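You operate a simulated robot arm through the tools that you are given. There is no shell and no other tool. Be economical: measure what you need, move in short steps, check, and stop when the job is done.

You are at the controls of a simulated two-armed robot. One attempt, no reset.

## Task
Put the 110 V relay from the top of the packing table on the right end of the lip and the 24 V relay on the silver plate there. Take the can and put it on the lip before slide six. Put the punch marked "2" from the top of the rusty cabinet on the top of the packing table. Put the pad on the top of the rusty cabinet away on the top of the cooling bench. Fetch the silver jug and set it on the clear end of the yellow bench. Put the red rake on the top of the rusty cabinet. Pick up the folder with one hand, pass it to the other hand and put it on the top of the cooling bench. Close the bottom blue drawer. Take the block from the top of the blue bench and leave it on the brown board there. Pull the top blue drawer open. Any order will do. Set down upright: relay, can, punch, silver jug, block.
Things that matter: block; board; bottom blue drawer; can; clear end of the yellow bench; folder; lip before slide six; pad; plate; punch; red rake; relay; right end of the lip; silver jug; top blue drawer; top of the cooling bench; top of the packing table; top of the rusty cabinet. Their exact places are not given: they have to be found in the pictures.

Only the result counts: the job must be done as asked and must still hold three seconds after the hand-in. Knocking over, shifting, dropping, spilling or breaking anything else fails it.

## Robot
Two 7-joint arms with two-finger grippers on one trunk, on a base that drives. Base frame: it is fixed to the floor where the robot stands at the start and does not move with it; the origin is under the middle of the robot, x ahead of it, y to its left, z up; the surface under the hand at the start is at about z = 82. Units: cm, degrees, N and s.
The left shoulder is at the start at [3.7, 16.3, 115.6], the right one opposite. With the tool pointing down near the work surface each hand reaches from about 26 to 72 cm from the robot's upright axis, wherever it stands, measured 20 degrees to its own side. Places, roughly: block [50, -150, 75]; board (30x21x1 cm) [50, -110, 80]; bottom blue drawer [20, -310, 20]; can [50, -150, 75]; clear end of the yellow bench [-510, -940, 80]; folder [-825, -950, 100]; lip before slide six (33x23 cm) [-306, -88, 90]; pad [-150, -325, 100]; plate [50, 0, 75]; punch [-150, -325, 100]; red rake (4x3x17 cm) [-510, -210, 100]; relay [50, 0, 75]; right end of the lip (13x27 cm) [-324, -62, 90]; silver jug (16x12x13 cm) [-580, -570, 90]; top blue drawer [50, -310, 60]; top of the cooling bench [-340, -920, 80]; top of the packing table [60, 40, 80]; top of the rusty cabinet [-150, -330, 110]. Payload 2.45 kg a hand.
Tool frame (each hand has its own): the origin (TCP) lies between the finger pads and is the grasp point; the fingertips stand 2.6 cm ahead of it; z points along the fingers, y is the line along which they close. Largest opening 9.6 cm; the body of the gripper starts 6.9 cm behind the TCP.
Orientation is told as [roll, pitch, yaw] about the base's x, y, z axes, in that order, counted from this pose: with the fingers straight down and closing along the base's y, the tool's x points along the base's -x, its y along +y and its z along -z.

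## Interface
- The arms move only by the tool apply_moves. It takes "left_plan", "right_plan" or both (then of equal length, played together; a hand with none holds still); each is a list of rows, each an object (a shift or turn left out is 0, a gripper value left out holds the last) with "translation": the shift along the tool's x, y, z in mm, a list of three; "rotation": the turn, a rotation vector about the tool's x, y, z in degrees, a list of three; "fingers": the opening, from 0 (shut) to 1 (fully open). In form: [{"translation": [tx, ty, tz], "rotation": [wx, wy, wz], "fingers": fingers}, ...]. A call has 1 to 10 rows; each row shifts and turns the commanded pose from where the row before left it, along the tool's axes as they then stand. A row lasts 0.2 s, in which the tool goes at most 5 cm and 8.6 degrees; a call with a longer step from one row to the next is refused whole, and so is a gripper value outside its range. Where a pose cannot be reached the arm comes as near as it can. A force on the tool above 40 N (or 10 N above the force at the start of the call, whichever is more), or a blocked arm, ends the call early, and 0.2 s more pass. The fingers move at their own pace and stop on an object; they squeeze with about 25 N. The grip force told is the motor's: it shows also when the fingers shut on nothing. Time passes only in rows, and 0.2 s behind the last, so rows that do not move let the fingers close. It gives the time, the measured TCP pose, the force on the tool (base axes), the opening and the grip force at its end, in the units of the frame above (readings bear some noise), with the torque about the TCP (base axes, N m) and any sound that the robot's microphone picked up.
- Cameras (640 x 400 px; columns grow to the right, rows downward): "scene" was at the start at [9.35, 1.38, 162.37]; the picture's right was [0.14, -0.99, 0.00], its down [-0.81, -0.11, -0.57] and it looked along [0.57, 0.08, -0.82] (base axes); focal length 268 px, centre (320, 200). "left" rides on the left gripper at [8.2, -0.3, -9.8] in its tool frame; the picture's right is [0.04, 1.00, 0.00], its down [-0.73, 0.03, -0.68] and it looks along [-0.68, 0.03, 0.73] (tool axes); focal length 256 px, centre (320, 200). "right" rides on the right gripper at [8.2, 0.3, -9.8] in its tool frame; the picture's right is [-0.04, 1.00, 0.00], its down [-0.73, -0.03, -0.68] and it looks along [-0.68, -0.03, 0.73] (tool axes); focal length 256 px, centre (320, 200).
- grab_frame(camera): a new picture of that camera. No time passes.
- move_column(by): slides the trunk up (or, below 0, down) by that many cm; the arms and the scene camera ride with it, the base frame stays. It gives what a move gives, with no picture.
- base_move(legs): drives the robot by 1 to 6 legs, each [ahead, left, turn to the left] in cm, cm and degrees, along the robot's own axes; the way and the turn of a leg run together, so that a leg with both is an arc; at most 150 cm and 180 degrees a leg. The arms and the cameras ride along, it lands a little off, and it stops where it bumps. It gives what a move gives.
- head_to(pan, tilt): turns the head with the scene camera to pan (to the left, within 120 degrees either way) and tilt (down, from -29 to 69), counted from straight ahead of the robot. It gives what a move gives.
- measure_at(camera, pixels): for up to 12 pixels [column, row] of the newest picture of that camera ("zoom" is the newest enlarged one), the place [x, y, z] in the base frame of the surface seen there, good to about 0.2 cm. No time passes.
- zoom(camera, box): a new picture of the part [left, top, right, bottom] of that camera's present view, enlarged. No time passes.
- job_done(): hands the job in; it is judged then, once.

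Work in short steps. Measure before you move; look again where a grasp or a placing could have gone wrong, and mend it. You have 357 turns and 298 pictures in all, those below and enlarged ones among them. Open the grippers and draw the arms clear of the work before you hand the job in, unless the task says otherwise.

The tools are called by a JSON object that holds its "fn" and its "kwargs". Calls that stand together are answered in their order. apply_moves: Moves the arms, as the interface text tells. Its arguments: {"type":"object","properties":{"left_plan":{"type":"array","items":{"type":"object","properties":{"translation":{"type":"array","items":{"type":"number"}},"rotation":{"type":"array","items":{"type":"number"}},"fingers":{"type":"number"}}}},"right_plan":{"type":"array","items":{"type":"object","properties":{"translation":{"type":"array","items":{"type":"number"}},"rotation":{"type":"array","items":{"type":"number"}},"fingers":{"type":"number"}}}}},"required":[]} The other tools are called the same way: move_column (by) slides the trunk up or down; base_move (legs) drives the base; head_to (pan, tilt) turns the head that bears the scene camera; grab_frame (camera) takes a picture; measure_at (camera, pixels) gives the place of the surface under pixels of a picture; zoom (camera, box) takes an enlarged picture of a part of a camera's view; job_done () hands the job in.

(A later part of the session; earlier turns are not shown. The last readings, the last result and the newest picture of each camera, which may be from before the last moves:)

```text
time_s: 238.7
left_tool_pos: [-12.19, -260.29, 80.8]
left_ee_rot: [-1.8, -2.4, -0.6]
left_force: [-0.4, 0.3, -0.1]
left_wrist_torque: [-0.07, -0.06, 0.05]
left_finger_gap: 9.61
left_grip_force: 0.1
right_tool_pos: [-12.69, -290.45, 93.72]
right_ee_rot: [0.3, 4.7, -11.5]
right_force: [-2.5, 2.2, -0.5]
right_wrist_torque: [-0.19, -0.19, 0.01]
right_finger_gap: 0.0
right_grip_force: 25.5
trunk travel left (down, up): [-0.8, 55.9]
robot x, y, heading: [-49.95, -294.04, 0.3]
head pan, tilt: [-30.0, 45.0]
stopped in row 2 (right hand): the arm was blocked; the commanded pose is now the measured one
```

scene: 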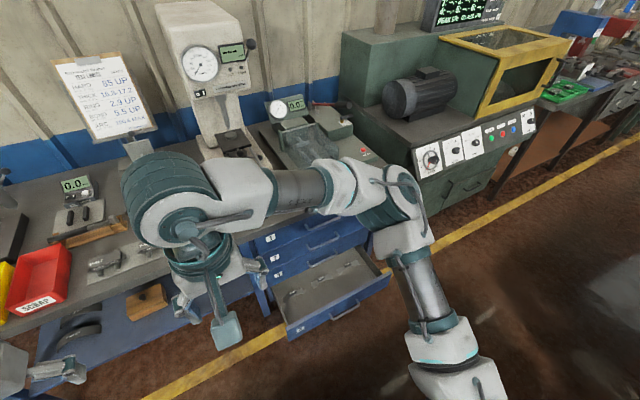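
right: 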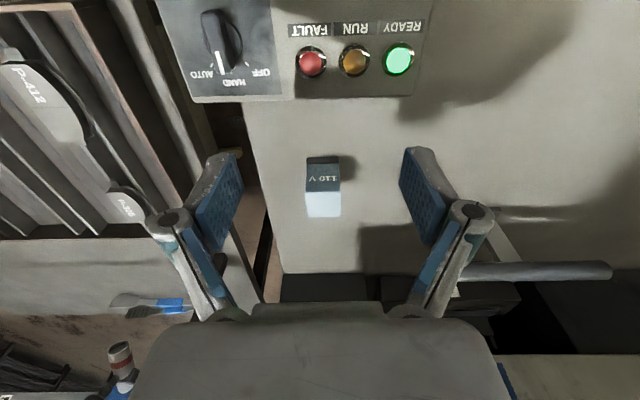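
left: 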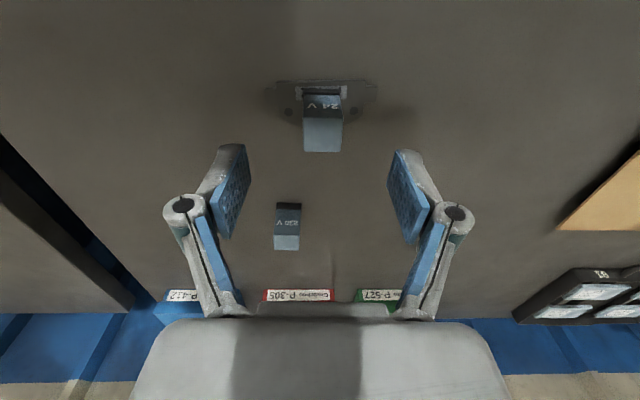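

Something nudged the right arm. Look at what is going on.

{"fn": "head_to", "kwargs": {"pan": -10, "tilt": 60}}

{"fn": "grab_frame", "kwargs": {"camera": "scene"}}

```text
time_s: 239.5
left_tool_pos: [-12.1, -260.79, 80.93]
left_ee_rot: [-1.3, -2.4, -0.5]
left_force: [-1.6, 0.5, -1.0]
left_wrist_torque: [-0.11, 0.0, -0.02]
left_finger_gap: 9.61
left_grip_force: 0.1
right_tool_pos: [-12.77, -291.01, 93.71]
right_ee_rot: [0.7, 4.5, -11.3]
right_force: [-3.1, 1.4, 0.4]
right_wrist_torque: [-0.17, -0.29, 0.02]
right_finger_gap: 0.01
right_grip_force: 25.4
trunk travel left (down, up): [-0.8, 55.9]
robot x, y, heading: [-50.39, -293.54, 0.2]
head pan, tilt: [-10.0, 60.0]
```

```text
234 pictures are left
```

scene: 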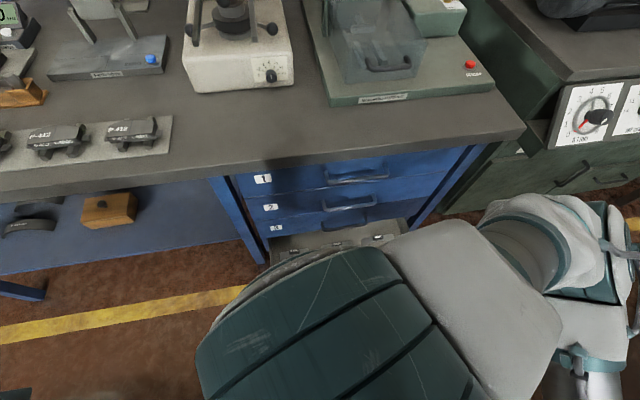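

The right forearm is folded close to the head. Move the right hand forward-right and down.

{"fn": "apply_moves", "kwargs": {"right_plan": [{"translation": [-10, -15, 10]}, {"translation": [-15, -25, 20]}, {"translation": [-10, -30, 30], "rotation": [0, -4, 6]}, {"translation": [0, -30, 35], "rotation": [0, 0, 5]}, {"translation": [0, -20, 40]}, {"translation": [0, -10, 40]}, {"translation": [0, 0, 40]}, {"translation": [0, 0, 40]}, {"translation": [0, 0, 40]}, {}]}}

{"fn": "grab_frame", "kwargs": {"camera": "scene"}}

```text
time_s: 241.7
left_tool_pos: [-12.08, -262.27, 81.48]
left_ee_rot: [-0.4, -2.3, -0.6]
left_force: [0.0, 0.5, -1.0]
left_wrist_torque: [-0.02, 0.02, -0.02]
left_finger_gap: 9.59
left_grip_force: 0.0
right_tool_pos: [-12.56, -304.75, 63.86]
right_ee_rot: [1.9, 0.3, -21.8]
right_force: [-0.5, 0.4, -0.1]
right_wrist_torque: [-0.04, -0.04, 0.01]
right_finger_gap: 0.0
right_grip_force: 25.8
right hand out of reach, approached as far as the arm can: row 9
trunk travel left (down, up): [-0.8, 55.9]
robot x, y, heading: [-49.89, -294.41, 0.3]
head pan, tilt: [-10.0, 60.0]
```

```text
233 pictures are left
```

scene: 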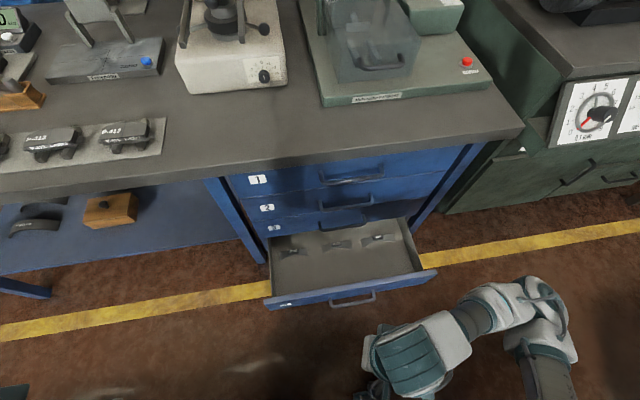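

Yaw drifted; now turn the hand to point forward-down (pitch −45) and fix the yaw; back the base a little.

{"fn": "apply_moves", "kwargs": {"right_plan": [{"rotation": [0, 0, -8]}, {"rotation": [0, 0, -8]}, {"rotation": [0, 0, -6]}, {"rotation": [0, -8, 0]}, {"rotation": [0, -8, 0]}, {"rotation": [0, -8, 0]}, {"rotation": [0, -8, 0]}, {"rotation": [0, -8, 0]}, {"rotation": [0, -5, 0]}, {}]}}

{"fn": "base_move", "kwargs": {"legs": [[-8, 0, 0]]}}

```text
time_s: 243.9
left_tool_pos: [-11.92, -263.85, 81.82]
left_ee_rot: [0.5, -2.3, -0.7]
left_force: [0.2, -0.4, 0.0]
left_wrist_torque: [-0.01, -0.02, 0.0]
left_finger_gap: 9.59
left_grip_force: 0.1
right_tool_pos: [-2.8, -299.76, 63.62]
right_ee_rot: [4.0, -45.3, -2.9]
right_force: [-1.0, -0.2, 0.2]
right_wrist_torque: [0.0, -0.01, 0.02]
right_finger_gap: 0.02
right_grip_force: 25.0
right hand out of reach, approached as far as the arm can: row 4, 5, 6, 7, 8, 9
trunk travel left (down, up): [-0.8, 55.9]
robot x, y, heading: [-49.67, -294.44, 0.2]
head pan, tilt: [-10.0, 60.0]
```

```text
time_s: 245.0
left_tool_pos: [-20.09, -263.37, 81.69]
left_ee_rot: [0.2, -2.4, -0.8]
left_force: [-0.2, -0.7, 1.0]
left_wrist_torque: [0.0, 0.01, 0.02]
left_finger_gap: 9.63
left_grip_force: 0.0
right_tool_pos: [-10.68, -299.36, 63.83]
right_ee_rot: [3.7, -45.3, -2.7]
right_force: [-1.1, -0.7, 0.1]
right_wrist_torque: [0.0, 0.05, -0.02]
right_finger_gap: 0.0
right_grip_force: 25.0
trunk travel left (down, up): [-0.8, 55.9]
robot x, y, heading: [-57.7, -294.41, 0.1]
head pan, tilt: [-10.0, 60.0]
```

Lower the hand to about (0.5,−309,24) in front of the drawer front.

{"fn": "apply_moves", "kwargs": {"right_plan": [{"translation": [22.8, -10, 40]}, {"translation": [22.8, -10, 40]}, {"translation": [22.8, -10, 40]}, {"translation": [22.8, -10, 40]}, {"translation": [22.8, -10, 40]}, {"translation": [22.8, -10, 40]}, {"translation": [22.8, -10, 40]}, {"translation": [22.8, -10, 40]}, {"translation": [22.8, -10, 40]}, {}]}}

{"fn": "grab_frame", "kwargs": {"camera": "scene"}}

{"fn": "grab_frame", "kwargs": {"camera": "right"}}

```text
time_s: 247.2
left_tool_pos: [-20.31, -263.89, 82.07]
left_ee_rot: [0.5, -2.6, -0.9]
left_force: [0.7, 0.1, -0.6]
left_wrist_torque: [0.01, -0.01, 0.01]
left_finger_gap: 9.59
left_grip_force: 0.1
right_tool_pos: [3.25, -299.08, 27.89]
right_ee_rot: [3.1, -44.9, -2.9]
right_force: [-0.2, 0.8, -0.3]
right_wrist_torque: [0.02, 0.03, -0.03]
right_finger_gap: 0.0
right_grip_force: 24.8
right hand out of reach, approached as far as the arm can: row 5, 6, 7, 8, 9
trunk travel left (down, up): [-0.8, 55.9]
robot x, y, heading: [-57.67, -294.52, -0.0]
head pan, tilt: [-10.0, 60.0]
```

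```text
232 pictures are left
```

scene: 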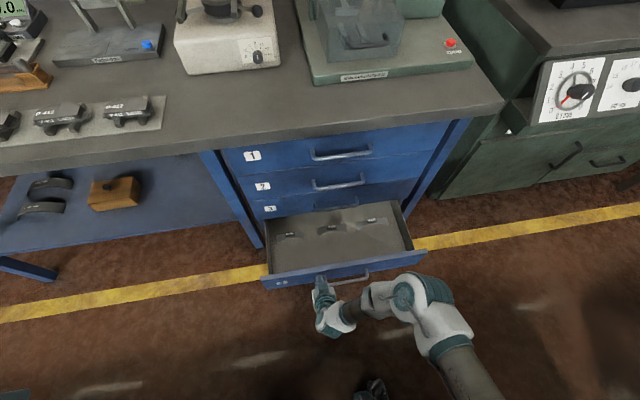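

```text
231 pictures are left
```

right: 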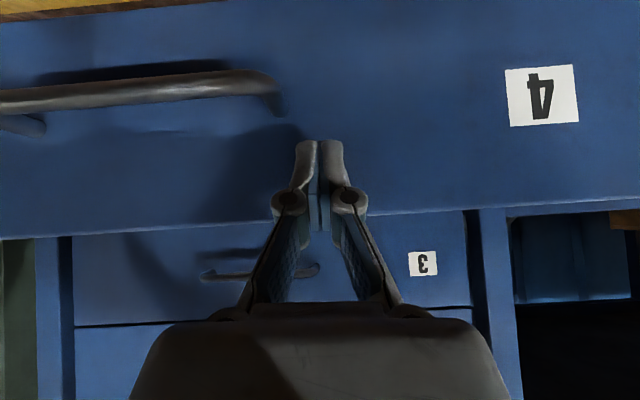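

Fingertips are just before the drawer front. Push by driving ahead.

{"fn": "base_move", "kwargs": {"legs": [[12, 0, 0], [12, 0, 0]]}}

{"fn": "grab_frame", "kwargs": {"camera": "scene"}}

```text
time_s: 249.4
left_tool_pos: [3.03, -263.67, 82.62]
left_ee_rot: [0.7, -3.4, -0.4]
left_force: [-0.5, 0.9, -0.4]
left_wrist_torque: [0.02, 0.01, 0.0]
left_finger_gap: 9.6
left_grip_force: 0.1
right_tool_pos: [26.92, -298.56, 28.26]
right_ee_rot: [3.3, -44.8, -2.7]
right_force: [0.7, -0.2, -0.2]
right_wrist_torque: [0.0, -0.01, -0.01]
right_finger_gap: 0.0
right_grip_force: 28.3
trunk travel left (down, up): [-0.8, 55.9]
robot x, y, heading: [-33.19, -294.54, 0.4]
head pan, tilt: [-10.0, 60.0]
stopped in leg 2: the force on the tool passed its limit at 44 N (the readings are from after the stop); the commanded pose is now the measured one
```

```text
230 pictures are left
```

scene: 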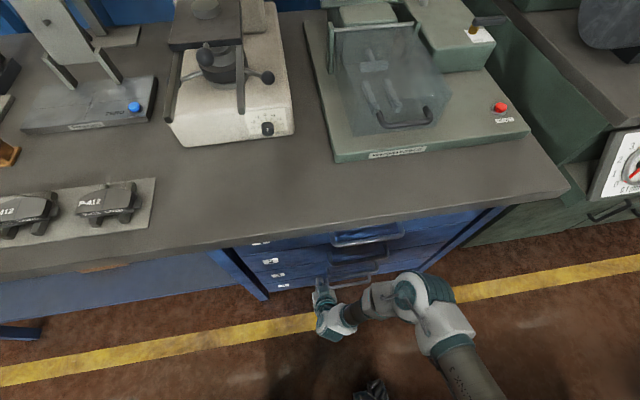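

The bottom drawer went shut. Back off, then raise the hand and turn it horizontal with fingers closing vertically for the top handle.

{"fn": "base_move", "kwargs": {"legs": [[-25, 0, 0]]}}

{"fn": "apply_moves", "kwargs": {"right_plan": [{"translation": [-22, 0, -35], "fingers": 0.6}, {"translation": [-28, -10, -30]}, {"translation": [-30, -10, -30]}, {"translation": [-30, -10, -30]}, {"translation": [-30, -10, -30]}, {"translation": [-30, -10, -30]}, {"translation": [-30, -10, -30]}, {"translation": [-30, -10, -30]}, {"translation": [-20, -10, -20]}, {}]}}

{"fn": "apply_moves", "kwargs": {"right_plan": [{"rotation": [0, -8, 0]}, {"rotation": [0, -8, 0]}, {"rotation": [0, -8, 0]}, {"rotation": [0, -8, 0]}, {"rotation": [0, -8, 0]}, {"rotation": [0, -4, 0]}, {"rotation": [0, 0, 8]}, {"rotation": [0, 0, 8]}, {"rotation": [0, 0, 8]}, {"rotation": [0, 0, 8]}]}}

```text
time_s: 251.3
left_tool_pos: [-22.61, -263.97, 82.65]
left_ee_rot: [0.7, -3.2, -0.7]
left_force: [-0.3, 0.6, 0.0]
left_wrist_torque: [0.0, -0.02, -0.04]
left_finger_gap: 9.62
left_grip_force: 0.0
right_tool_pos: [1.03, -299.1, 28.26]
right_ee_rot: [3.3, -44.8, -2.8]
right_force: [0.0, 0.4, 0.8]
right_wrist_torque: [0.0, 0.04, -0.02]
right_finger_gap: 0.01
right_grip_force: 28.2
trunk travel left (down, up): [-0.8, 55.9]
robot x, y, heading: [-58.86, -294.79, 0.4]
head pan, tilt: [-10.0, 60.0]
```

```text
time_s: 253.5
left_tool_pos: [-23.01, -264.2, 82.82]
left_ee_rot: [0.8, -3.5, -0.8]
left_force: [-0.3, 0.3, 0.6]
left_wrist_torque: [-0.03, -0.01, -0.03]
left_finger_gap: 9.62
left_grip_force: 0.0
right_tool_pos: [-0.4, -308.6, 64.68]
right_ee_rot: [3.4, -45.1, -2.8]
right_force: [-0.4, -0.7, 0.4]
right_wrist_torque: [0.01, -0.01, 0.03]
right_finger_gap: 5.75
right_grip_force: 0.1
trunk travel left (down, up): [-0.8, 55.9]
robot x, y, heading: [-59.17, -294.87, 0.3]
head pan, tilt: [-10.0, 60.0]
```

```text
time_s: 255.7
left_tool_pos: [-22.93, -263.96, 82.91]
left_ee_rot: [0.7, -3.5, -0.8]
left_force: [0.7, 0.1, -0.8]
left_wrist_torque: [-0.04, 0.03, -0.01]
left_finger_gap: 9.6
left_grip_force: 0.2
right_tool_pos: [-0.33, -308.56, 64.6]
right_ee_rot: [51.0, -48.2, -58.2]
right_force: [-0.1, 0.7, 0.1]
right_wrist_torque: [-0.01, 0.03, 0.01]
right_finger_gap: 5.76
right_grip_force: 0.0
right hand out of reach, approached as far as the arm can: row 3, 4, 5, 6
trunk travel left (down, up): [-0.8, 55.9]
robot x, y, heading: [-59.48, -294.51, 0.6]
head pan, tilt: [-10.0, 60.0]
```

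Now fingers point forward ~25° down. Continue the twist by another 58°.

{"fn": "apply_moves", "kwargs": {"right_plan": [{"rotation": [0, 0, 8.3]}, {"rotation": [0, 0, 8.3]}, {"rotation": [0, 0, 8.3]}, {"rotation": [0, 0, 8.3]}, {"rotation": [0, 0, 8.3]}, {"rotation": [0, 0, 8.3]}, {"rotation": [0, 0, 8.2]}, {}, {}]}}

{"fn": "grab_frame", "kwargs": {"camera": "right"}}

{"fn": "grab_frame", "kwargs": {"camera": "scene"}}

```text
time_s: 257.7
left_tool_pos: [-23.08, -264.22, 82.88]
left_ee_rot: [0.7, -3.5, -0.7]
left_force: [0.7, 0.0, -1.0]
left_wrist_torque: [0.01, 0.03, 0.0]
left_finger_gap: 9.57
left_grip_force: 0.1
right_tool_pos: [-0.33, -308.61, 64.63]
right_ee_rot: [65.1, 2.5, -90.5]
right_force: [0.5, -0.2, -0.3]
right_wrist_torque: [-0.01, 0.01, 0.03]
right_finger_gap: 5.78
right_grip_force: 0.0
trunk travel left (down, up): [-0.8, 55.9]
robot x, y, heading: [-59.11, -294.77, 0.2]
head pan, tilt: [-10.0, 60.0]
```

```text
229 pictures are left
```

right: 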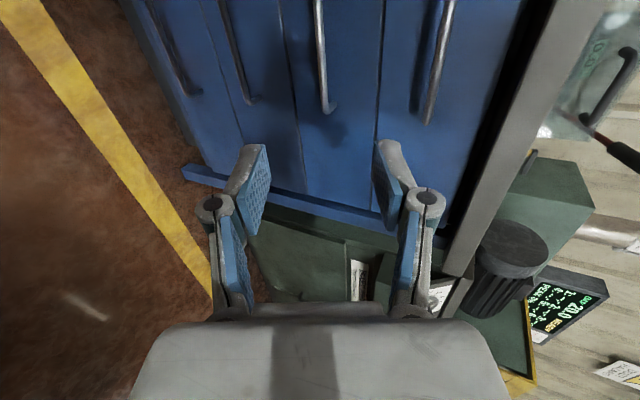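

```text
228 pictures are left
```

scene: 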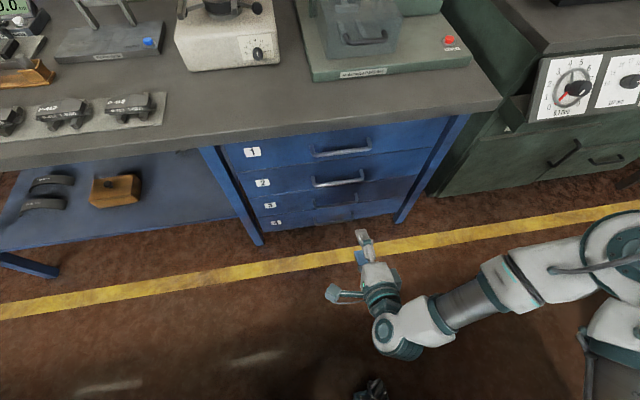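

Drawer 4 is flush now. Raise the hand 3.7 cm to the bar height, narrow the fingers and drive ahead 19 cm.

{"fn": "apply_moves", "kwargs": {"right_plan": [{"translation": [-4, 17, -8], "fingers": 0.42}, {"translation": [-5, 16.5, -8]}, {}]}}

{"fn": "base_move", "kwargs": {"legs": [[19, 0, 0]]}}

{"fn": "apply_moves", "kwargs": {"right_plan": [{}, {}, {}, {}]}}

{"fn": "grab_frame", "kwargs": {"camera": "right"}}

```text
time_s: 258.5
left_tool_pos: [-22.95, -264.11, 82.92]
left_ee_rot: [0.8, -3.6, -0.8]
left_force: [-0.5, -0.5, -0.5]
left_wrist_torque: [0.01, -0.02, -0.02]
left_finger_gap: 9.6
left_grip_force: 0.0
right_tool_pos: [-0.43, -309.61, 68.43]
right_ee_rot: [65.1, 2.4, -90.6]
right_force: [-0.3, 1.0, -1.0]
right_wrist_torque: [0.0, 0.0, 0.0]
right_finger_gap: 4.01
right_grip_force: 0.0
trunk travel left (down, up): [-0.8, 55.9]
robot x, y, heading: [-59.39, -294.51, 0.3]
head pan, tilt: [-10.0, 60.0]
```

```text
time_s: 260.0
left_tool_pos: [-4.87, -263.82, 82.7]
left_ee_rot: [0.6, -3.3, -0.5]
left_force: [0.3, 0.5, -0.7]
left_wrist_torque: [0.0, -0.01, -0.03]
left_finger_gap: 9.58
left_grip_force: 0.1
right_tool_pos: [18.12, -309.05, 68.4]
right_ee_rot: [65.2, 2.4, -90.1]
right_force: [0.1, -0.2, -0.7]
right_wrist_torque: [-0.04, 0.01, 0.01]
right_finger_gap: 4.04
right_grip_force: 0.0
trunk travel left (down, up): [-0.8, 55.9]
robot x, y, heading: [-40.76, -294.58, 0.8]
head pan, tilt: [-10.0, 60.0]
```

```text
time_s: 261.0
left_tool_pos: [-5.17, -263.72, 83.02]
left_ee_rot: [0.7, -3.7, -0.4]
left_force: [-0.2, 0.6, 0.4]
left_wrist_torque: [-0.02, 0.02, 0.0]
left_finger_gap: 9.61
left_grip_force: 0.1
right_tool_pos: [17.61, -308.97, 68.81]
right_ee_rot: [65.4, 2.4, -90.1]
right_force: [-0.8, -0.3, 0.2]
right_wrist_torque: [0.0, -0.01, 0.0]
right_finger_gap: 4.03
right_grip_force: 0.1
trunk travel left (down, up): [-0.8, 55.9]
robot x, y, heading: [-40.8, -294.31, 0.7]
head pan, tilt: [-10.0, 60.0]
```

```text
227 pictures are left
```

right: 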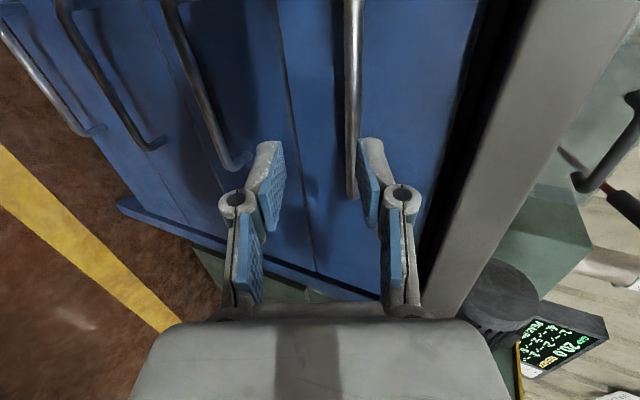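

{"fn": "measure_at", "kwargs": {"camera": "right", "pixels": [[350, 50], [352, 100], [351, 140], [350, 190], [205, 90], [320, 120]]}}

```text
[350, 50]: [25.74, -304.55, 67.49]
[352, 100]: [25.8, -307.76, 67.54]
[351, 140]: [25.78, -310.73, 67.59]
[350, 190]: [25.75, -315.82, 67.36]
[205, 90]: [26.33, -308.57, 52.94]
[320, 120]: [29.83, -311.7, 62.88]
```

Bar at (25.8, z≈67.6). Move the TCP forward 7.8 cm and 0.8 cm down onto the bar.

{"fn": "apply_moves", "kwargs": {"right_plan": [{"translation": [0, 7, 18]}, {"translation": [0, 7, 18]}, {"translation": [0, 7, 18]}, {"translation": [0, 6, 18]}, {}]}}

{"fn": "grab_frame", "kwargs": {"camera": "right"}}

```text
time_s: 262.2
left_tool_pos: [-5.28, -263.73, 83.11]
left_ee_rot: [0.9, -3.9, -0.4]
left_force: [-0.3, -1.0, -0.6]
left_wrist_torque: [0.0, -0.02, -0.02]
left_finger_gap: 9.61
left_grip_force: 0.0
right_tool_pos: [25.57, -309.14, 68.31]
right_ee_rot: [65.4, 2.5, -90.0]
right_force: [0.7, -0.7, 0.2]
right_wrist_torque: [0.01, -0.01, 0.03]
right_finger_gap: 4.05
right_grip_force: 0.0
trunk travel left (down, up): [-0.8, 55.9]
robot x, y, heading: [-41.05, -294.3, 0.6]
head pan, tilt: [-10.0, 60.0]
```

```text
226 pictures are left
```

right: 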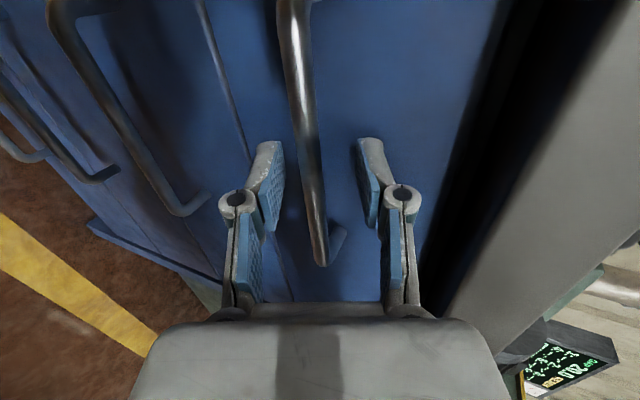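

The bar is between the fingers. Close.

{"fn": "apply_moves", "kwargs": {"right_plan": [{"fingers": 0}, {}, {}, {}]}}

{"fn": "grab_frame", "kwargs": {"camera": "right"}}

```text
time_s: 263.2
left_tool_pos: [-5.26, -263.82, 82.96]
left_ee_rot: [0.9, -3.7, -0.4]
left_force: [0.0, -0.4, 0.2]
left_wrist_torque: [0.01, 0.02, -0.02]
left_finger_gap: 9.6
left_grip_force: 0.2
right_tool_pos: [25.4, -309.14, 68.03]
right_ee_rot: [65.1, 2.3, -90.2]
right_force: [-19.0, -0.4, -18.5]
right_wrist_torque: [-1.1, 0.28, 0.04]
right_finger_gap: 1.18
right_grip_force: 38.3
trunk travel left (down, up): [-0.8, 55.9]
robot x, y, heading: [-41.17, -294.11, 0.9]
head pan, tilt: [-10.0, 60.0]
```

```text
225 pictures are left
```

right: 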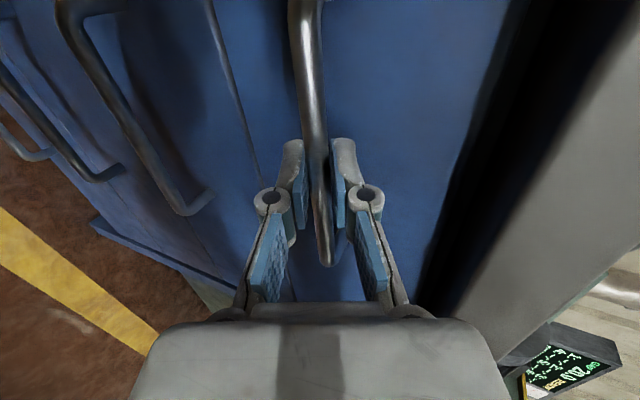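

Bar gripped (gap 1.18). Pull by driving back.

{"fn": "base_move", "kwargs": {"legs": [[-12, 0, 0], [-11, 0, 0]]}}

{"fn": "grab_frame", "kwargs": {"camera": "scene"}}

```text
time_s: 265.1
left_tool_pos: [-25.86, -264.3, 83.56]
left_ee_rot: [1.0, -4.7, -0.7]
left_force: [-0.2, -0.3, -0.1]
left_wrist_torque: [0.01, -0.07, 0.01]
left_finger_gap: 9.6
left_grip_force: 0.0
right_tool_pos: [4.46, -309.48, 68.29]
right_ee_rot: [64.7, 2.3, -89.7]
right_force: [-7.9, 7.6, -34.5]
right_wrist_torque: [-1.3, 0.47, -0.57]
right_finger_gap: 1.22
right_grip_force: 39.4
trunk travel left (down, up): [-0.8, 55.9]
robot x, y, heading: [-60.31, -294.45, 0.6]
head pan, tilt: [-10.0, 60.0]
stopped in leg 2: the force on the tool passed its limit at 41 N (the readings are from after the stop); the commanded pose is now the measured one
```

```text
224 pictures are left
```

scene: 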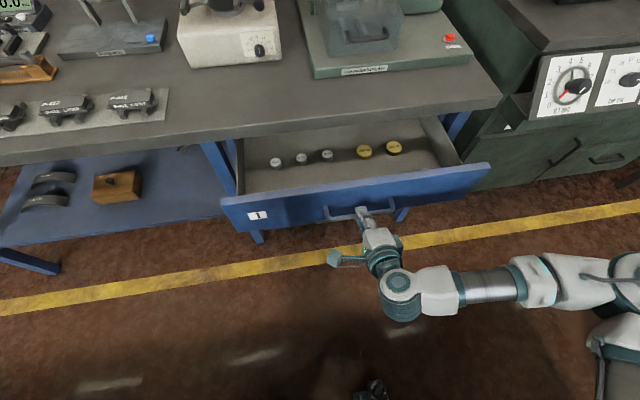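

Drawer 1 is open ~21 cm. Relax the vertical load slightly and pull 3 cm more.

{"fn": "apply_moves", "kwargs": {"right_plan": [{"translation": [0, -3, 1]}, {"translation": [0, -3, 1]}, {}]}}

{"fn": "base_move", "kwargs": {"legs": [[-3, 0, 0]]}}

```text
time_s: 265.9
left_tool_pos: [-25.52, -264.37, 83.72]
left_ee_rot: [0.8, -4.4, -0.7]
left_force: [-1.0, 0.0, -0.2]
left_wrist_torque: [0.03, 0.0, 0.0]
left_finger_gap: 9.59
left_grip_force: 0.0
right_tool_pos: [4.98, -309.33, 68.18]
right_ee_rot: [65.6, 2.5, -89.9]
right_force: [-2.7, 7.5, -25.5]
right_wrist_torque: [-0.61, 0.39, 1.01]
right_finger_gap: 1.21
right_grip_force: 38.6
trunk travel left (down, up): [-0.8, 55.9]
robot x, y, heading: [-60.5, -294.69, 0.7]
head pan, tilt: [-10.0, 60.0]
```

```text
time_s: 266.7
left_tool_pos: [-28.55, -264.23, 83.7]
left_ee_rot: [0.9, -4.6, -0.6]
left_force: [-0.2, 0.6, 0.6]
left_wrist_torque: [0.0, 0.02, 0.02]
left_finger_gap: 9.6
left_grip_force: 0.0
right_tool_pos: [1.9, -309.39, 68.15]
right_ee_rot: [65.5, 2.5, -89.8]
right_force: [-3.0, 10.1, -27.8]
right_wrist_torque: [-0.65, 0.37, 0.67]
right_finger_gap: 1.22
right_grip_force: 38.7
trunk travel left (down, up): [-0.8, 55.9]
robot x, y, heading: [-63.26, -294.62, 0.5]
head pan, tilt: [-10.0, 60.0]
```

{"fn": "base_move", "kwargs": {"legs": [[-4, 0, 0]]}}

{"fn": "grab_frame", "kwargs": {"camera": "scene"}}

```text
time_s: 267.6
left_tool_pos: [-33.04, -264.47, 83.84]
left_ee_rot: [1.3, -5.0, -0.5]
left_force: [0.4, -0.2, -0.6]
left_wrist_torque: [-0.03, 0.03, 0.0]
left_finger_gap: 9.6
left_grip_force: 0.1
right_tool_pos: [-2.55, -309.46, 68.18]
right_ee_rot: [65.4, 2.5, -89.5]
right_force: [-1.6, 5.1, -34.3]
right_wrist_torque: [-0.67, 0.46, 0.66]
right_finger_gap: 1.2
right_grip_force: 38.7
trunk travel left (down, up): [-0.8, 55.9]
robot x, y, heading: [-67.44, -294.39, 0.5]
head pan, tilt: [-10.0, 60.0]
```

```text
223 pictures are left
```

scene: 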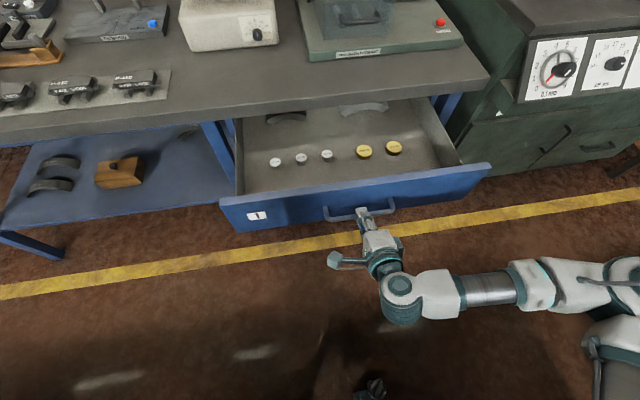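

Opened about 28 cm. Release the bar and draw the hand back along the approach.

{"fn": "apply_moves", "kwargs": {"right_plan": [{"fingers": 0.4}, {}, {"translation": [0, -12, -30]}, {"translation": [0, -17, -38]}, {"translation": [0, -17, -38]}, {}]}}

{"fn": "base_move", "kwargs": {"legs": [[-15, 0, 0]]}}

{"fn": "head_to", "kwargs": {"pan": -5, "tilt": 45}}

{"fn": "grab_frame", "kwargs": {"camera": "scene"}}

```text
time_s: 269.0
left_tool_pos: [-33.72, -264.39, 84.22]
left_ee_rot: [1.1, -5.5, -0.6]
left_force: [0.2, 0.3, 0.1]
left_wrist_torque: [0.0, 0.0, -0.01]
left_finger_gap: 9.6
left_grip_force: 0.2
right_tool_pos: [-10.92, -308.18, 68.12]
right_ee_rot: [66.0, 2.5, -89.8]
right_force: [0.2, 0.9, 0.0]
right_wrist_torque: [-0.03, 0.01, 0.0]
right_finger_gap: 3.87
right_grip_force: 0.1
right hand out of reach, approached as far as the arm can: row 5
trunk travel left (down, up): [-0.8, 55.9]
robot x, y, heading: [-67.09, -294.68, 0.4]
head pan, tilt: [-10.0, 60.0]
```

```text
time_s: 270.4
left_tool_pos: [-49.25, -264.67, 84.2]
left_ee_rot: [1.0, -5.4, -1.0]
left_force: [-0.6, 0.8, 0.3]
left_wrist_torque: [0.0, -0.01, 0.04]
left_finger_gap: 9.61
left_grip_force: 0.1
right_tool_pos: [-26.83, -308.72, 68.15]
right_ee_rot: [65.9, 2.5, -90.1]
right_force: [-0.2, 0.6, 0.0]
right_wrist_torque: [0.01, 0.01, 0.02]
right_finger_gap: 3.83
right_grip_force: 0.1
trunk travel left (down, up): [-0.8, 55.9]
robot x, y, heading: [-82.51, -294.75, 0.2]
head pan, tilt: [-10.0, 60.0]
```

```text
time_s: 271.2
left_tool_pos: [-49.64, -264.66, 84.32]
left_ee_rot: [1.0, -5.7, -1.0]
left_force: [-0.7, 0.2, -0.9]
left_wrist_torque: [-0.01, -0.03, 0.0]
left_finger_gap: 9.61
left_grip_force: 0.1
right_tool_pos: [-27.1, -308.69, 68.24]
right_ee_rot: [66.3, 2.5, -90.1]
right_force: [0.4, -1.3, 0.3]
right_wrist_torque: [0.01, 0.04, -0.01]
right_finger_gap: 3.85
right_grip_force: 0.1
trunk travel left (down, up): [-0.8, 55.9]
robot x, y, heading: [-82.81, -294.86, 0.3]
head pan, tilt: [-5.0, 45.0]
```

```text
222 pictures are left
```

scene: 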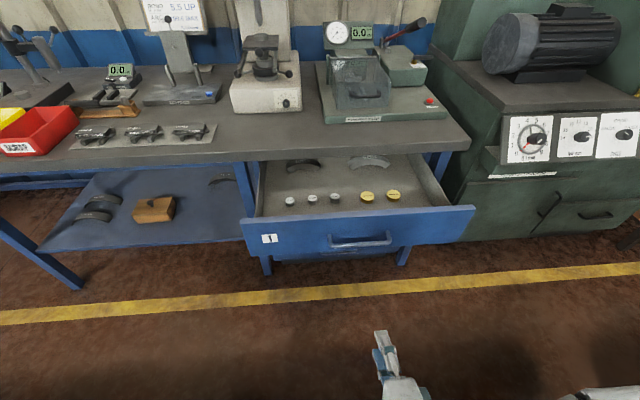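

Both drawers are done. Restore the right hand to fingers-down, and raise the trunk partly.

{"fn": "apply_moves", "kwargs": {"right_plan": [{"rotation": [0, 0, -8.5]}, {"rotation": [0, 0, -8.5]}, {"rotation": [0, 0, -8.5]}, {"rotation": [0, 0, -8.5]}, {"rotation": [0, 0, -8.5]}, {"rotation": [0, 0, -8.5]}, {"rotation": [0, 0, -8.5]}, {"rotation": [0, 0, -8.5]}, {"rotation": [0, 0, -8.5]}, {"rotation": [0, 0, -8.5]}]}}

{"fn": "move_column", "kwargs": {"by": 26}}

{"fn": "apply_moves", "kwargs": {"right_plan": [{"rotation": [0, 7, -5]}, {"rotation": [0, 8, 0]}, {"rotation": [0, 8, 0]}, {"rotation": [0, 8, 0]}, {"rotation": [0, 8, 0]}, {"rotation": [0, 8, 0]}, {"rotation": [0, 8, 0]}, {"rotation": [0, 8, 0]}, {"rotation": [0, 2, 0]}, {"fingers": 1}]}}

```text
time_s: 273.4
left_tool_pos: [-49.54, -264.67, 84.44]
left_ee_rot: [1.0, -5.8, -0.9]
left_force: [-0.2, -0.1, 0.0]
left_wrist_torque: [0.0, 0.0, -0.03]
left_finger_gap: 9.61
left_grip_force: 0.1
right_tool_pos: [-26.61, -308.53, 68.32]
right_ee_rot: [16.7, -65.2, -17.3]
right_force: [-0.4, -0.2, 0.3]
right_wrist_torque: [0.03, -0.01, 0.0]
right_finger_gap: 3.82
right_grip_force: 0.1
right hand out of reach, approached as far as the arm can: row 1
trunk travel left (down, up): [-0.8, 55.9]
robot x, y, heading: [-82.96, -294.67, 0.2]
head pan, tilt: [-5.0, 45.0]
```

```text
time_s: 276.1
left_tool_pos: [-49.63, -264.74, 110.39]
left_ee_rot: [1.1, -5.8, -0.9]
left_force: [0.1, -0.4, 0.4]
left_wrist_torque: [0.0, 0.01, -0.03]
left_finger_gap: 9.61
left_grip_force: 0.0
right_tool_pos: [-26.58, -308.55, 94.21]
right_ee_rot: [17.1, -64.9, -17.6]
right_force: [0.0, -0.8, -0.1]
right_wrist_torque: [0.0, 0.04, 0.01]
right_finger_gap: 3.83
right_grip_force: 0.1
trunk travel left (down, up): [-26.8, 29.9]
robot x, y, heading: [-82.34, -294.34, 0.5]
head pan, tilt: [-5.0, 45.0]
```

```text
time_s: 278.2
left_tool_pos: [-49.67, -264.76, 110.45]
left_ee_rot: [1.1, -5.8, -0.9]
left_force: [0.0, -0.2, -0.6]
left_wrist_torque: [-0.02, -0.02, 0.0]
left_finger_gap: 9.61
left_grip_force: 0.1
right_tool_pos: [-26.56, -308.44, 94.21]
right_ee_rot: [2.7, -1.3, 0.2]
right_force: [0.5, 0.3, -0.3]
right_wrist_torque: [-0.03, 0.01, 0.02]
right_finger_gap: 9.56
right_grip_force: 0.0
trunk travel left (down, up): [-26.8, 29.9]
robot x, y, heading: [-82.62, -294.52, 0.2]
head pan, tilt: [-5.0, 45.0]
```

Tuck the right hand, drive to a clear spot (x≈−60,y≈−225), and turn around.

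{"fn": "apply_moves", "kwargs": {"right_plan": [{"translation": [20, 0, -20]}, {"translation": [40, 0, -28]}, {"translation": [40, 0, -28]}, {"translation": [40, 0, -28]}, {"translation": [20, 0, -28]}, {"translation": [10, 0, -28]}, {}]}}

{"fn": "base_move", "kwargs": {"legs": [[20, 0, 0], [0, 40, 0], [0, 30, 0], [0, 0, 90], [0, 0, 90]]}}

{"fn": "head_to", "kwargs": {"pan": 35, "tilt": 35}}

{"fn": "grab_frame", "kwargs": {"camera": "scene"}}

```text
time_s: 279.9
left_tool_pos: [-49.54, -264.76, 110.44]
left_ee_rot: [1.1, -5.7, -1.0]
left_force: [0.3, -0.7, -0.3]
left_wrist_torque: [0.02, -0.04, 0.04]
left_finger_gap: 9.59
left_grip_force: 0.1
right_tool_pos: [-43.99, -309.02, 109.86]
right_ee_rot: [2.7, -1.4, 0.2]
right_force: [0.5, -0.6, 0.5]
right_wrist_torque: [-0.06, 0.0, -0.01]
right_finger_gap: 9.64
right_grip_force: 0.0
trunk travel left (down, up): [-26.8, 29.9]
robot x, y, heading: [-82.47, -294.74, 0.0]
head pan, tilt: [-5.0, 45.0]
```

```text
time_s: 292.7
left_tool_pos: [-98.87, -252.93, 110.01]
left_ee_rot: [0.1, -5.8, 175.7]
left_force: [-0.7, -0.6, 0.4]
left_wrist_torque: [-0.02, -0.01, 0.0]
left_finger_gap: 9.61
left_grip_force: 0.0
right_tool_pos: [-101.69, -208.28, 110.16]
right_ee_rot: [1.8, -1.4, 176.8]
right_force: [0.2, -0.5, 0.2]
right_wrist_torque: [0.04, 0.04, 0.02]
right_finger_gap: 9.62
right_grip_force: 0.1
trunk travel left (down, up): [-26.8, 29.9]
robot x, y, heading: [-63.55, -223.6, 176.9]
head pan, tilt: [-5.0, 45.0]
```

```text
time_s: 293.8
left_tool_pos: [-98.33, -249.59, 110.88]
left_ee_rot: [1.9, -6.0, 175.5]
left_force: [-0.4, 0.0, 0.3]
left_wrist_torque: [-0.01, 0.0, -0.05]
left_finger_gap: 9.6
left_grip_force: 0.0
right_tool_pos: [-101.28, -204.81, 109.77]
right_ee_rot: [3.5, -1.4, 176.6]
right_force: [1.0, -0.2, -0.9]
right_wrist_torque: [-0.02, -0.01, -0.01]
right_finger_gap: 9.62
right_grip_force: 0.1
trunk travel left (down, up): [-26.8, 29.9]
robot x, y, heading: [-63.8, -223.18, 176.7]
head pan, tilt: [35.0, 35.0]
```

```text
221 pictures are left
```

scene: 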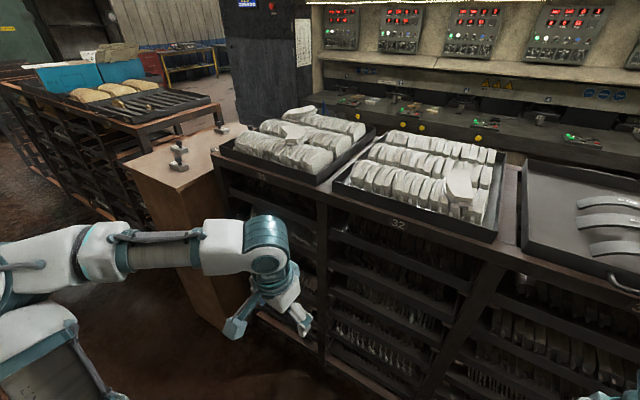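

Cabinet is to the left-front. Strafe left ~92 cm with heading fix and look down onto its top.

{"fn": "base_move", "kwargs": {"legs": [[0, 30, 3], [0, 30, 0], [0, 30, 0]]}}

{"fn": "move_column", "kwargs": {"by": 25}}

{"fn": "head_to", "kwargs": {"pan": 10, "tilt": 45}}

{"fn": "grab_frame", "kwargs": {"camera": "scene"}}

```text
time_s: 299.1
left_tool_pos: [-98.08, -340.83, 110.74]
left_ee_rot: [1.4, -5.9, 178.1]
left_force: [0.2, 0.2, 0.2]
left_wrist_torque: [0.07, 0.0, 0.01]
left_finger_gap: 9.59
left_grip_force: 0.0
right_tool_pos: [-103.06, -296.3, 110.03]
right_ee_rot: [3.0, -1.7, 179.6]
right_force: [-0.3, -0.3, 0.4]
right_wrist_torque: [0.04, 0.01, -0.03]
right_finger_gap: 9.57
right_grip_force: 0.0
trunk travel left (down, up): [-26.8, 29.9]
robot x, y, heading: [-65.52, -311.8, 179.5]
head pan, tilt: [35.0, 35.0]
```

```text
time_s: 301.7
left_tool_pos: [-98.2, -344.51, 135.16]
left_ee_rot: [0.2, -5.9, 178.5]
left_force: [0.4, 0.7, -0.1]
left_wrist_torque: [-0.09, 0.0, 0.02]
left_finger_gap: 9.6
left_grip_force: 0.0
right_tool_pos: [-103.12, -300.41, 135.47]
right_ee_rot: [1.8, -1.6, 179.8]
right_force: [0.0, -0.3, 0.2]
right_wrist_torque: [-0.02, 0.03, 0.06]
right_finger_gap: 9.61
right_grip_force: 0.0
trunk travel left (down, up): [-51.8, 4.9]
robot x, y, heading: [-64.91, -312.66, 179.3]
head pan, tilt: [35.0, 35.0]
```

```text
time_s: 302.6
left_tool_pos: [-97.95, -342.66, 135.69]
left_ee_rot: [0.8, -6.0, 178.1]
left_force: [0.2, 0.7, 0.4]
left_wrist_torque: [-0.09, -0.02, 0.05]
left_finger_gap: 9.59
left_grip_force: 0.1
right_tool_pos: [-102.85, -298.5, 135.36]
right_ee_rot: [2.6, -2.0, 179.7]
right_force: [1.1, -1.0, 0.5]
right_wrist_torque: [0.05, 0.06, -0.01]
right_finger_gap: 9.59
right_grip_force: 0.0
trunk travel left (down, up): [-51.8, 4.9]
robot x, y, heading: [-64.96, -313.03, 179.6]
head pan, tilt: [10.0, 45.0]
```

```text
220 pictures are left
```

scene: 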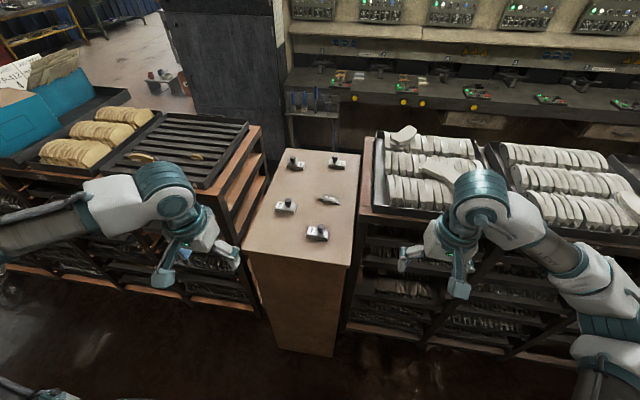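

Five items on the cabinet top. Zoom in.

{"fn": "zoom", "kwargs": {"camera": "scene", "box": [240, 140, 368, 260]}}

{"fn": "measure_at", "kwargs": {"camera": "zoom", "pixels": [[205, 275], [440, 285], [235, 85], [470, 80], [420, 190], [380, 380], [330, 130], [50, 330], [560, 330], [240, 330], [470, 240]]}}

```text
3.33 times, centred on (304, 200) of scene
```

zoom: 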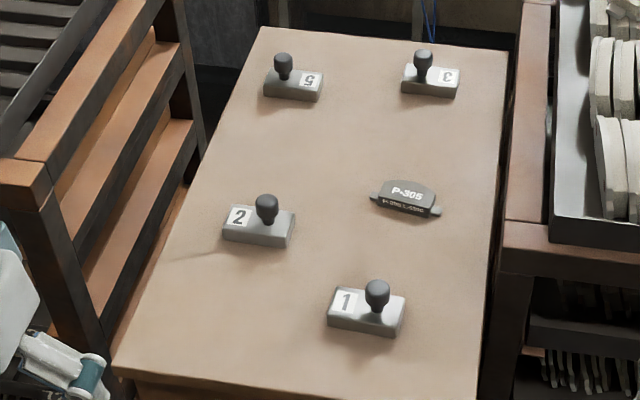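

```text
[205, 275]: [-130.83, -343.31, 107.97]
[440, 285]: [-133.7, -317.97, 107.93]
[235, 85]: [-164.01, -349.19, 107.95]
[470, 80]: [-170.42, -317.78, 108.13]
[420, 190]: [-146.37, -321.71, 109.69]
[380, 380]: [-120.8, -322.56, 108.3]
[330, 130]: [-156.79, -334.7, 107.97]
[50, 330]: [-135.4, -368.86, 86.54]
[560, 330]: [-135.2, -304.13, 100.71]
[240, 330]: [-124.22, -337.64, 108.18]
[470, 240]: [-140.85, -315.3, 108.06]
```

{"fn": "zoom", "kwargs": {"camera": "scene", "box": [276, 192, 308, 212]}}

{"fn": "measure_at", "kwargs": {"camera": "zoom", "pixels": [[130, 240], [400, 220], [380, 340], [120, 320], [230, 190], [310, 70], [330, 130], [390, 280]]}}

{"fn": "zoom", "kwargs": {"camera": "scene", "box": [284, 148, 348, 188]}}

```text
16.00 times, centred on (292, 202) of scene
```

zoom: 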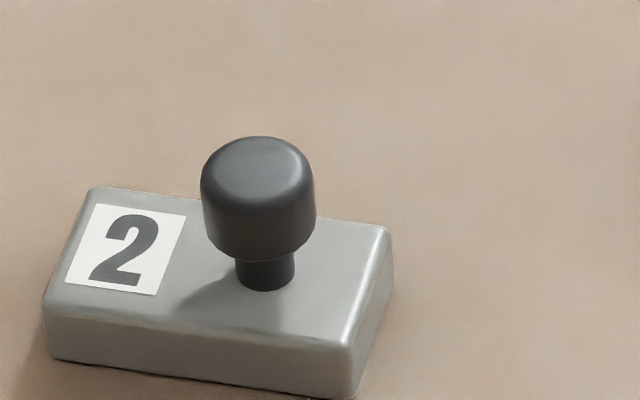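

```text
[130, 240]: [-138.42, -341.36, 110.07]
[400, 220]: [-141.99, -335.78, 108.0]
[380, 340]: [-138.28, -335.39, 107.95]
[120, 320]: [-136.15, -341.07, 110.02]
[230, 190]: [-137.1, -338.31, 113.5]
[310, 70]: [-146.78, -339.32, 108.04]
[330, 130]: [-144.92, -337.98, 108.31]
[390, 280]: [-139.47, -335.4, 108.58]
```

```text
10.00 times, centred on (316, 168) of scene
```

zoom: 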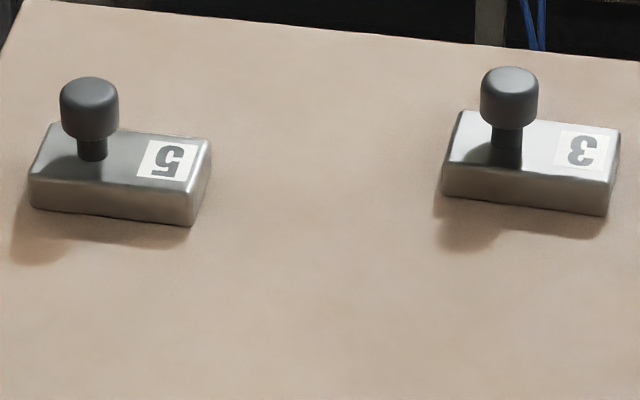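

Punch "2" confirmed at about (−138,−338.7), knob top z≈114. Drive ahead 20 cm, then refine with the left wrist camera.

{"fn": "measure_at", "kwargs": {"camera": "scene", "pixels": [[280, 202], [296, 206], [286, 213], [278, 209], [210, 150], [100, 130], [260, 130]]}}

{"fn": "base_move", "kwargs": {"legs": [[10, 0, 0], [9, 0, 0]]}}

{"fn": "apply_moves", "kwargs": {"left_plan": [{"rotation": [0, 3, 0]}, {"rotation": [0, 3, 0]}, {}, {}, {}, {}, {}, {}, {}, {}]}}

{"fn": "grab_frame", "kwargs": {"camera": "left"}}

```text
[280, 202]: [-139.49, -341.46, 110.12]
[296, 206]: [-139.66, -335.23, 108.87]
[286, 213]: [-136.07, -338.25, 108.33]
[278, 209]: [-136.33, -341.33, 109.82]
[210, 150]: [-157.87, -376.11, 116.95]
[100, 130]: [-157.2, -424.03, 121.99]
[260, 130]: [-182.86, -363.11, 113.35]
```

```text
time_s: 304.4
left_tool_pos: [-113.73, -334.23, 137.64]
left_ee_rot: [4.4, -7.1, 177.3]
left_force: [-0.2, -0.1, 1.4]
left_wrist_torque: [0.01, 0.03, -0.01]
left_finger_gap: 9.59
left_grip_force: 0.1
right_tool_pos: [-118.6, -289.87, 135.22]
right_ee_rot: [5.5, -3.2, 178.8]
right_force: [-1.1, 0.4, 1.5]
right_wrist_torque: [-0.04, -0.06, -0.01]
right_finger_gap: 9.58
right_grip_force: 0.1
trunk travel left (down, up): [-51.8, 4.9]
robot x, y, heading: [-83.89, -311.39, 179.2]
head pan, tilt: [10.0, 45.0]
```

```text
time_s: 305.2
left_tool_pos: [-114.07, -328.32, 138.04]
left_ee_rot: [6.8, -0.5, 177.1]
left_force: [0.4, -1.0, 0.8]
left_wrist_torque: [0.11, 0.02, -0.07]
left_finger_gap: 9.61
left_grip_force: 0.0
right_tool_pos: [-118.99, -284.0, 134.25]
right_ee_rot: [7.0, -3.0, 178.2]
right_force: [-1.1, 0.8, 1.2]
right_wrist_torque: [-0.05, -0.12, -0.04]
right_finger_gap: 9.59
right_grip_force: 0.1
trunk travel left (down, up): [-51.8, 4.9]
robot x, y, heading: [-83.74, -309.89, 179.0]
head pan, tilt: [10.0, 45.0]
stopped in row 4 (right hand): the arm was blocked; the commanded pose is now the measured one
```

```text
216 pictures are left
```

left: 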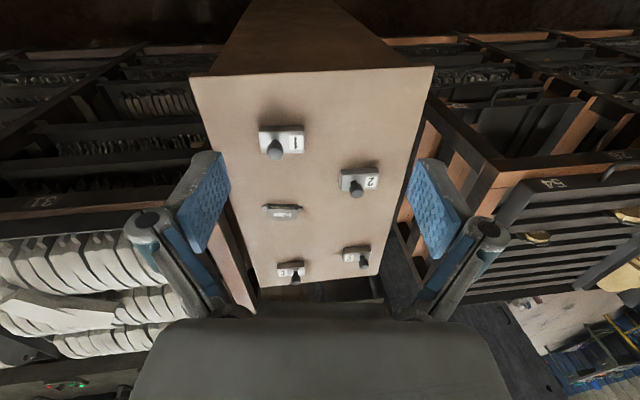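

The body leans strongly (roll 7°). Wait and watch.

{"fn": "apply_moves", "kwargs": {"left_plan": [{}, {}]}}

{"fn": "apply_moves", "kwargs": {"left_plan": [{}, {}, {}]}}

```text
time_s: 306.0
left_tool_pos: [-114.53, -334.0, 136.99]
left_ee_rot: [4.1, 0.1, 177.1]
left_force: [0.6, -0.1, 0.4]
left_wrist_torque: [-0.06, -0.02, 0.03]
left_finger_gap: 9.6
left_grip_force: 0.0
right_tool_pos: [-119.34, -290.3, 135.13]
right_ee_rot: [5.1, -3.1, 179.1]
right_force: [-0.5, 0.1, 0.6]
right_wrist_torque: [-0.05, 0.02, 0.03]
right_finger_gap: 9.6
right_grip_force: 0.1
trunk travel left (down, up): [-51.8, 4.9]
robot x, y, heading: [-83.81, -312.05, 179.1]
head pan, tilt: [10.0, 45.0]
stopped in row 2 (left hand): the arm was blocked; the commanded pose is now the measured one
```

```text
time_s: 307.0
left_tool_pos: [-114.43, -332.83, 137.49]
left_ee_rot: [4.6, 0.2, 177.0]
left_force: [-0.6, 0.7, -0.3]
left_wrist_torque: [-0.04, -0.03, 0.02]
left_finger_gap: 9.59
left_grip_force: 0.0
right_tool_pos: [-118.84, -289.2, 134.81]
right_ee_rot: [6.0, -3.1, 179.1]
right_force: [-0.2, 0.2, 0.3]
right_wrist_torque: [-0.07, 0.02, 0.01]
right_finger_gap: 9.62
right_grip_force: 0.0
trunk travel left (down, up): [-51.8, 4.9]
robot x, y, heading: [-83.87, -312.39, 178.8]
head pan, tilt: [10.0, 45.0]
stopped in row 3 (left hand): the arm was blocked; the commanded pose is now the measured one
```

{"fn": "apply_moves", "kwargs": {"left_plan": [{}, {}, {}, {}, {}, {}, {}, {}, {}, {}]}}

{"fn": "apply_moves", "kwargs": {"left_plan": [{}, {}, {}, {}, {}, {}, {}, {}, {}, {}]}}

{"fn": "apply_moves", "kwargs": {"left_plan": [{}, {}, {}]}}

```text
time_s: 309.4
left_tool_pos: [-114.66, -331.89, 137.17]
left_ee_rot: [4.8, 0.4, 177.0]
left_force: [-0.2, -0.8, -0.5]
left_wrist_torque: [0.07, -0.02, -0.04]
left_finger_gap: 9.59
left_grip_force: 0.0
right_tool_pos: [-119.15, -288.16, 134.62]
right_ee_rot: [6.0, -3.0, 178.8]
right_force: [1.4, -0.1, 0.5]
right_wrist_torque: [0.0, 0.01, -0.03]
right_finger_gap: 9.6
right_grip_force: 0.0
trunk travel left (down, up): [-51.8, 4.9]
robot x, y, heading: [-83.75, -311.73, 178.9]
head pan, tilt: [10.0, 45.0]
stopped in row 10 (left hand): the arm was blocked; the commanded pose is now the measured one
```

```text
time_s: 311.8
left_tool_pos: [-114.61, -340.74, 136.47]
left_ee_rot: [1.4, -0.2, 177.1]
left_force: [0.0, 1.6, 1.1]
left_wrist_torque: [-0.14, -0.02, 0.03]
left_finger_gap: 9.6
left_grip_force: 0.0
right_tool_pos: [-119.16, -297.06, 135.92]
right_ee_rot: [3.0, -3.3, 179.7]
right_force: [1.1, -0.5, -0.9]
right_wrist_torque: [0.04, 0.1, 0.01]
right_finger_gap: 9.58
right_grip_force: 0.1
trunk travel left (down, up): [-51.8, 4.9]
robot x, y, heading: [-83.62, -313.88, 178.7]
head pan, tilt: [10.0, 45.0]
stopped in row 10 (left hand): the arm was blocked; the commanded pose is now the measured one
```

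```text
time_s: 312.8
left_tool_pos: [-114.17, -342.43, 136.26]
left_ee_rot: [0.9, -0.5, 177.2]
left_force: [-0.5, 0.0, -0.1]
left_wrist_torque: [-0.02, -0.01, 0.03]
left_finger_gap: 9.57
left_grip_force: 0.0
right_tool_pos: [-118.9, -299.08, 136.41]
right_ee_rot: [2.4, -3.5, -179.9]
right_force: [0.1, -0.5, -0.5]
right_wrist_torque: [0.0, 0.04, 0.0]
right_finger_gap: 9.6
right_grip_force: 0.0
trunk travel left (down, up): [-51.8, 4.9]
robot x, y, heading: [-84.07, -314.55, 178.5]
head pan, tilt: [10.0, 45.0]
stopped in row 3 (left hand): the arm was blocked; the commanded pose is now the measured one
```

Rocking is slow to fade with the trunk high; lower it by 13 cm and wait.

{"fn": "move_column", "kwargs": {"by": -13}}

{"fn": "apply_moves", "kwargs": {"left_plan": [{}, {}, {}, {}, {}, {}, {}, {}, {}, {}]}}

{"fn": "apply_moves", "kwargs": {"left_plan": [{}, {}, {}, {}, {}, {}, {}, {}, {}, {}]}}

{"fn": "apply_moves", "kwargs": {"left_plan": [{}, {}, {}]}}

```text
time_s: 314.4
left_tool_pos: [-114.52, -338.91, 123.79]
left_ee_rot: [2.5, -0.4, 177.0]
left_force: [-0.4, -0.5, 0.9]
left_wrist_torque: [-0.03, 0.02, 0.02]
left_finger_gap: 9.61
left_grip_force: 0.0
right_tool_pos: [-118.88, -295.32, 122.75]
right_ee_rot: [3.9, -3.5, 179.8]
right_force: [0.4, -0.8, 0.4]
right_wrist_torque: [0.0, -0.01, 0.01]
right_finger_gap: 9.63
right_grip_force: 0.2
trunk travel left (down, up): [-38.8, 17.9]
robot x, y, heading: [-84.01, -314.24, 178.8]
head pan, tilt: [10.0, 45.0]
```

```text
time_s: 316.8
left_tool_pos: [-113.68, -334.78, 124.79]
left_ee_rot: [4.4, -0.4, 176.7]
left_force: [-0.2, 0.6, -0.4]
left_wrist_torque: [-0.03, 0.0, 0.01]
left_finger_gap: 9.59
left_grip_force: 0.1
right_tool_pos: [-117.88, -291.26, 122.37]
right_ee_rot: [5.9, -3.9, 179.4]
right_force: [0.9, 1.1, 0.9]
right_wrist_torque: [-0.11, 0.02, -0.01]
right_finger_gap: 9.62
right_grip_force: 0.0
trunk travel left (down, up): [-38.8, 17.9]
robot x, y, heading: [-83.91, -314.43, 178.8]
head pan, tilt: [10.0, 45.0]
stopped in row 10 (left hand): the arm was blocked; the commanded pose is now the measured one
```

```text
time_s: 319.0
left_tool_pos: [-114.04, -335.85, 124.46]
left_ee_rot: [4.0, -0.3, 176.8]
left_force: [-0.1, -0.7, -0.6]
left_wrist_torque: [0.01, 0.01, -0.01]
left_finger_gap: 9.61
left_grip_force: 0.0
right_tool_pos: [-118.26, -292.4, 122.39]
right_ee_rot: [5.4, -3.7, 179.5]
right_force: [0.6, 0.9, -0.5]
right_wrist_torque: [-0.05, 0.04, -0.03]
right_finger_gap: 9.6
right_grip_force: 0.1
trunk travel left (down, up): [-38.8, 17.9]
robot x, y, heading: [-83.66, -314.7, 178.6]
head pan, tilt: [10.0, 45.0]
```

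```text
time_s: 320.0
left_tool_pos: [-113.77, -338.0, 124.1]
left_ee_rot: [2.4, -0.3, 176.8]
left_force: [-0.4, 0.0, -1.1]
left_wrist_torque: [0.03, -0.01, 0.0]
left_finger_gap: 9.59
left_grip_force: 0.0
right_tool_pos: [-118.02, -294.72, 123.07]
right_ee_rot: [4.0, -3.8, 179.5]
right_force: [0.8, -0.6, 0.4]
right_wrist_torque: [0.03, 0.0, -0.01]
right_finger_gap: 9.62
right_grip_force: 0.0
trunk travel left (down, up): [-38.8, 17.9]
robot x, y, heading: [-84.16, -314.12, 178.8]
head pan, tilt: [10.0, 45.0]
stopped in row 3 (left hand): the arm was blocked; the commanded pose is now the measured one
```

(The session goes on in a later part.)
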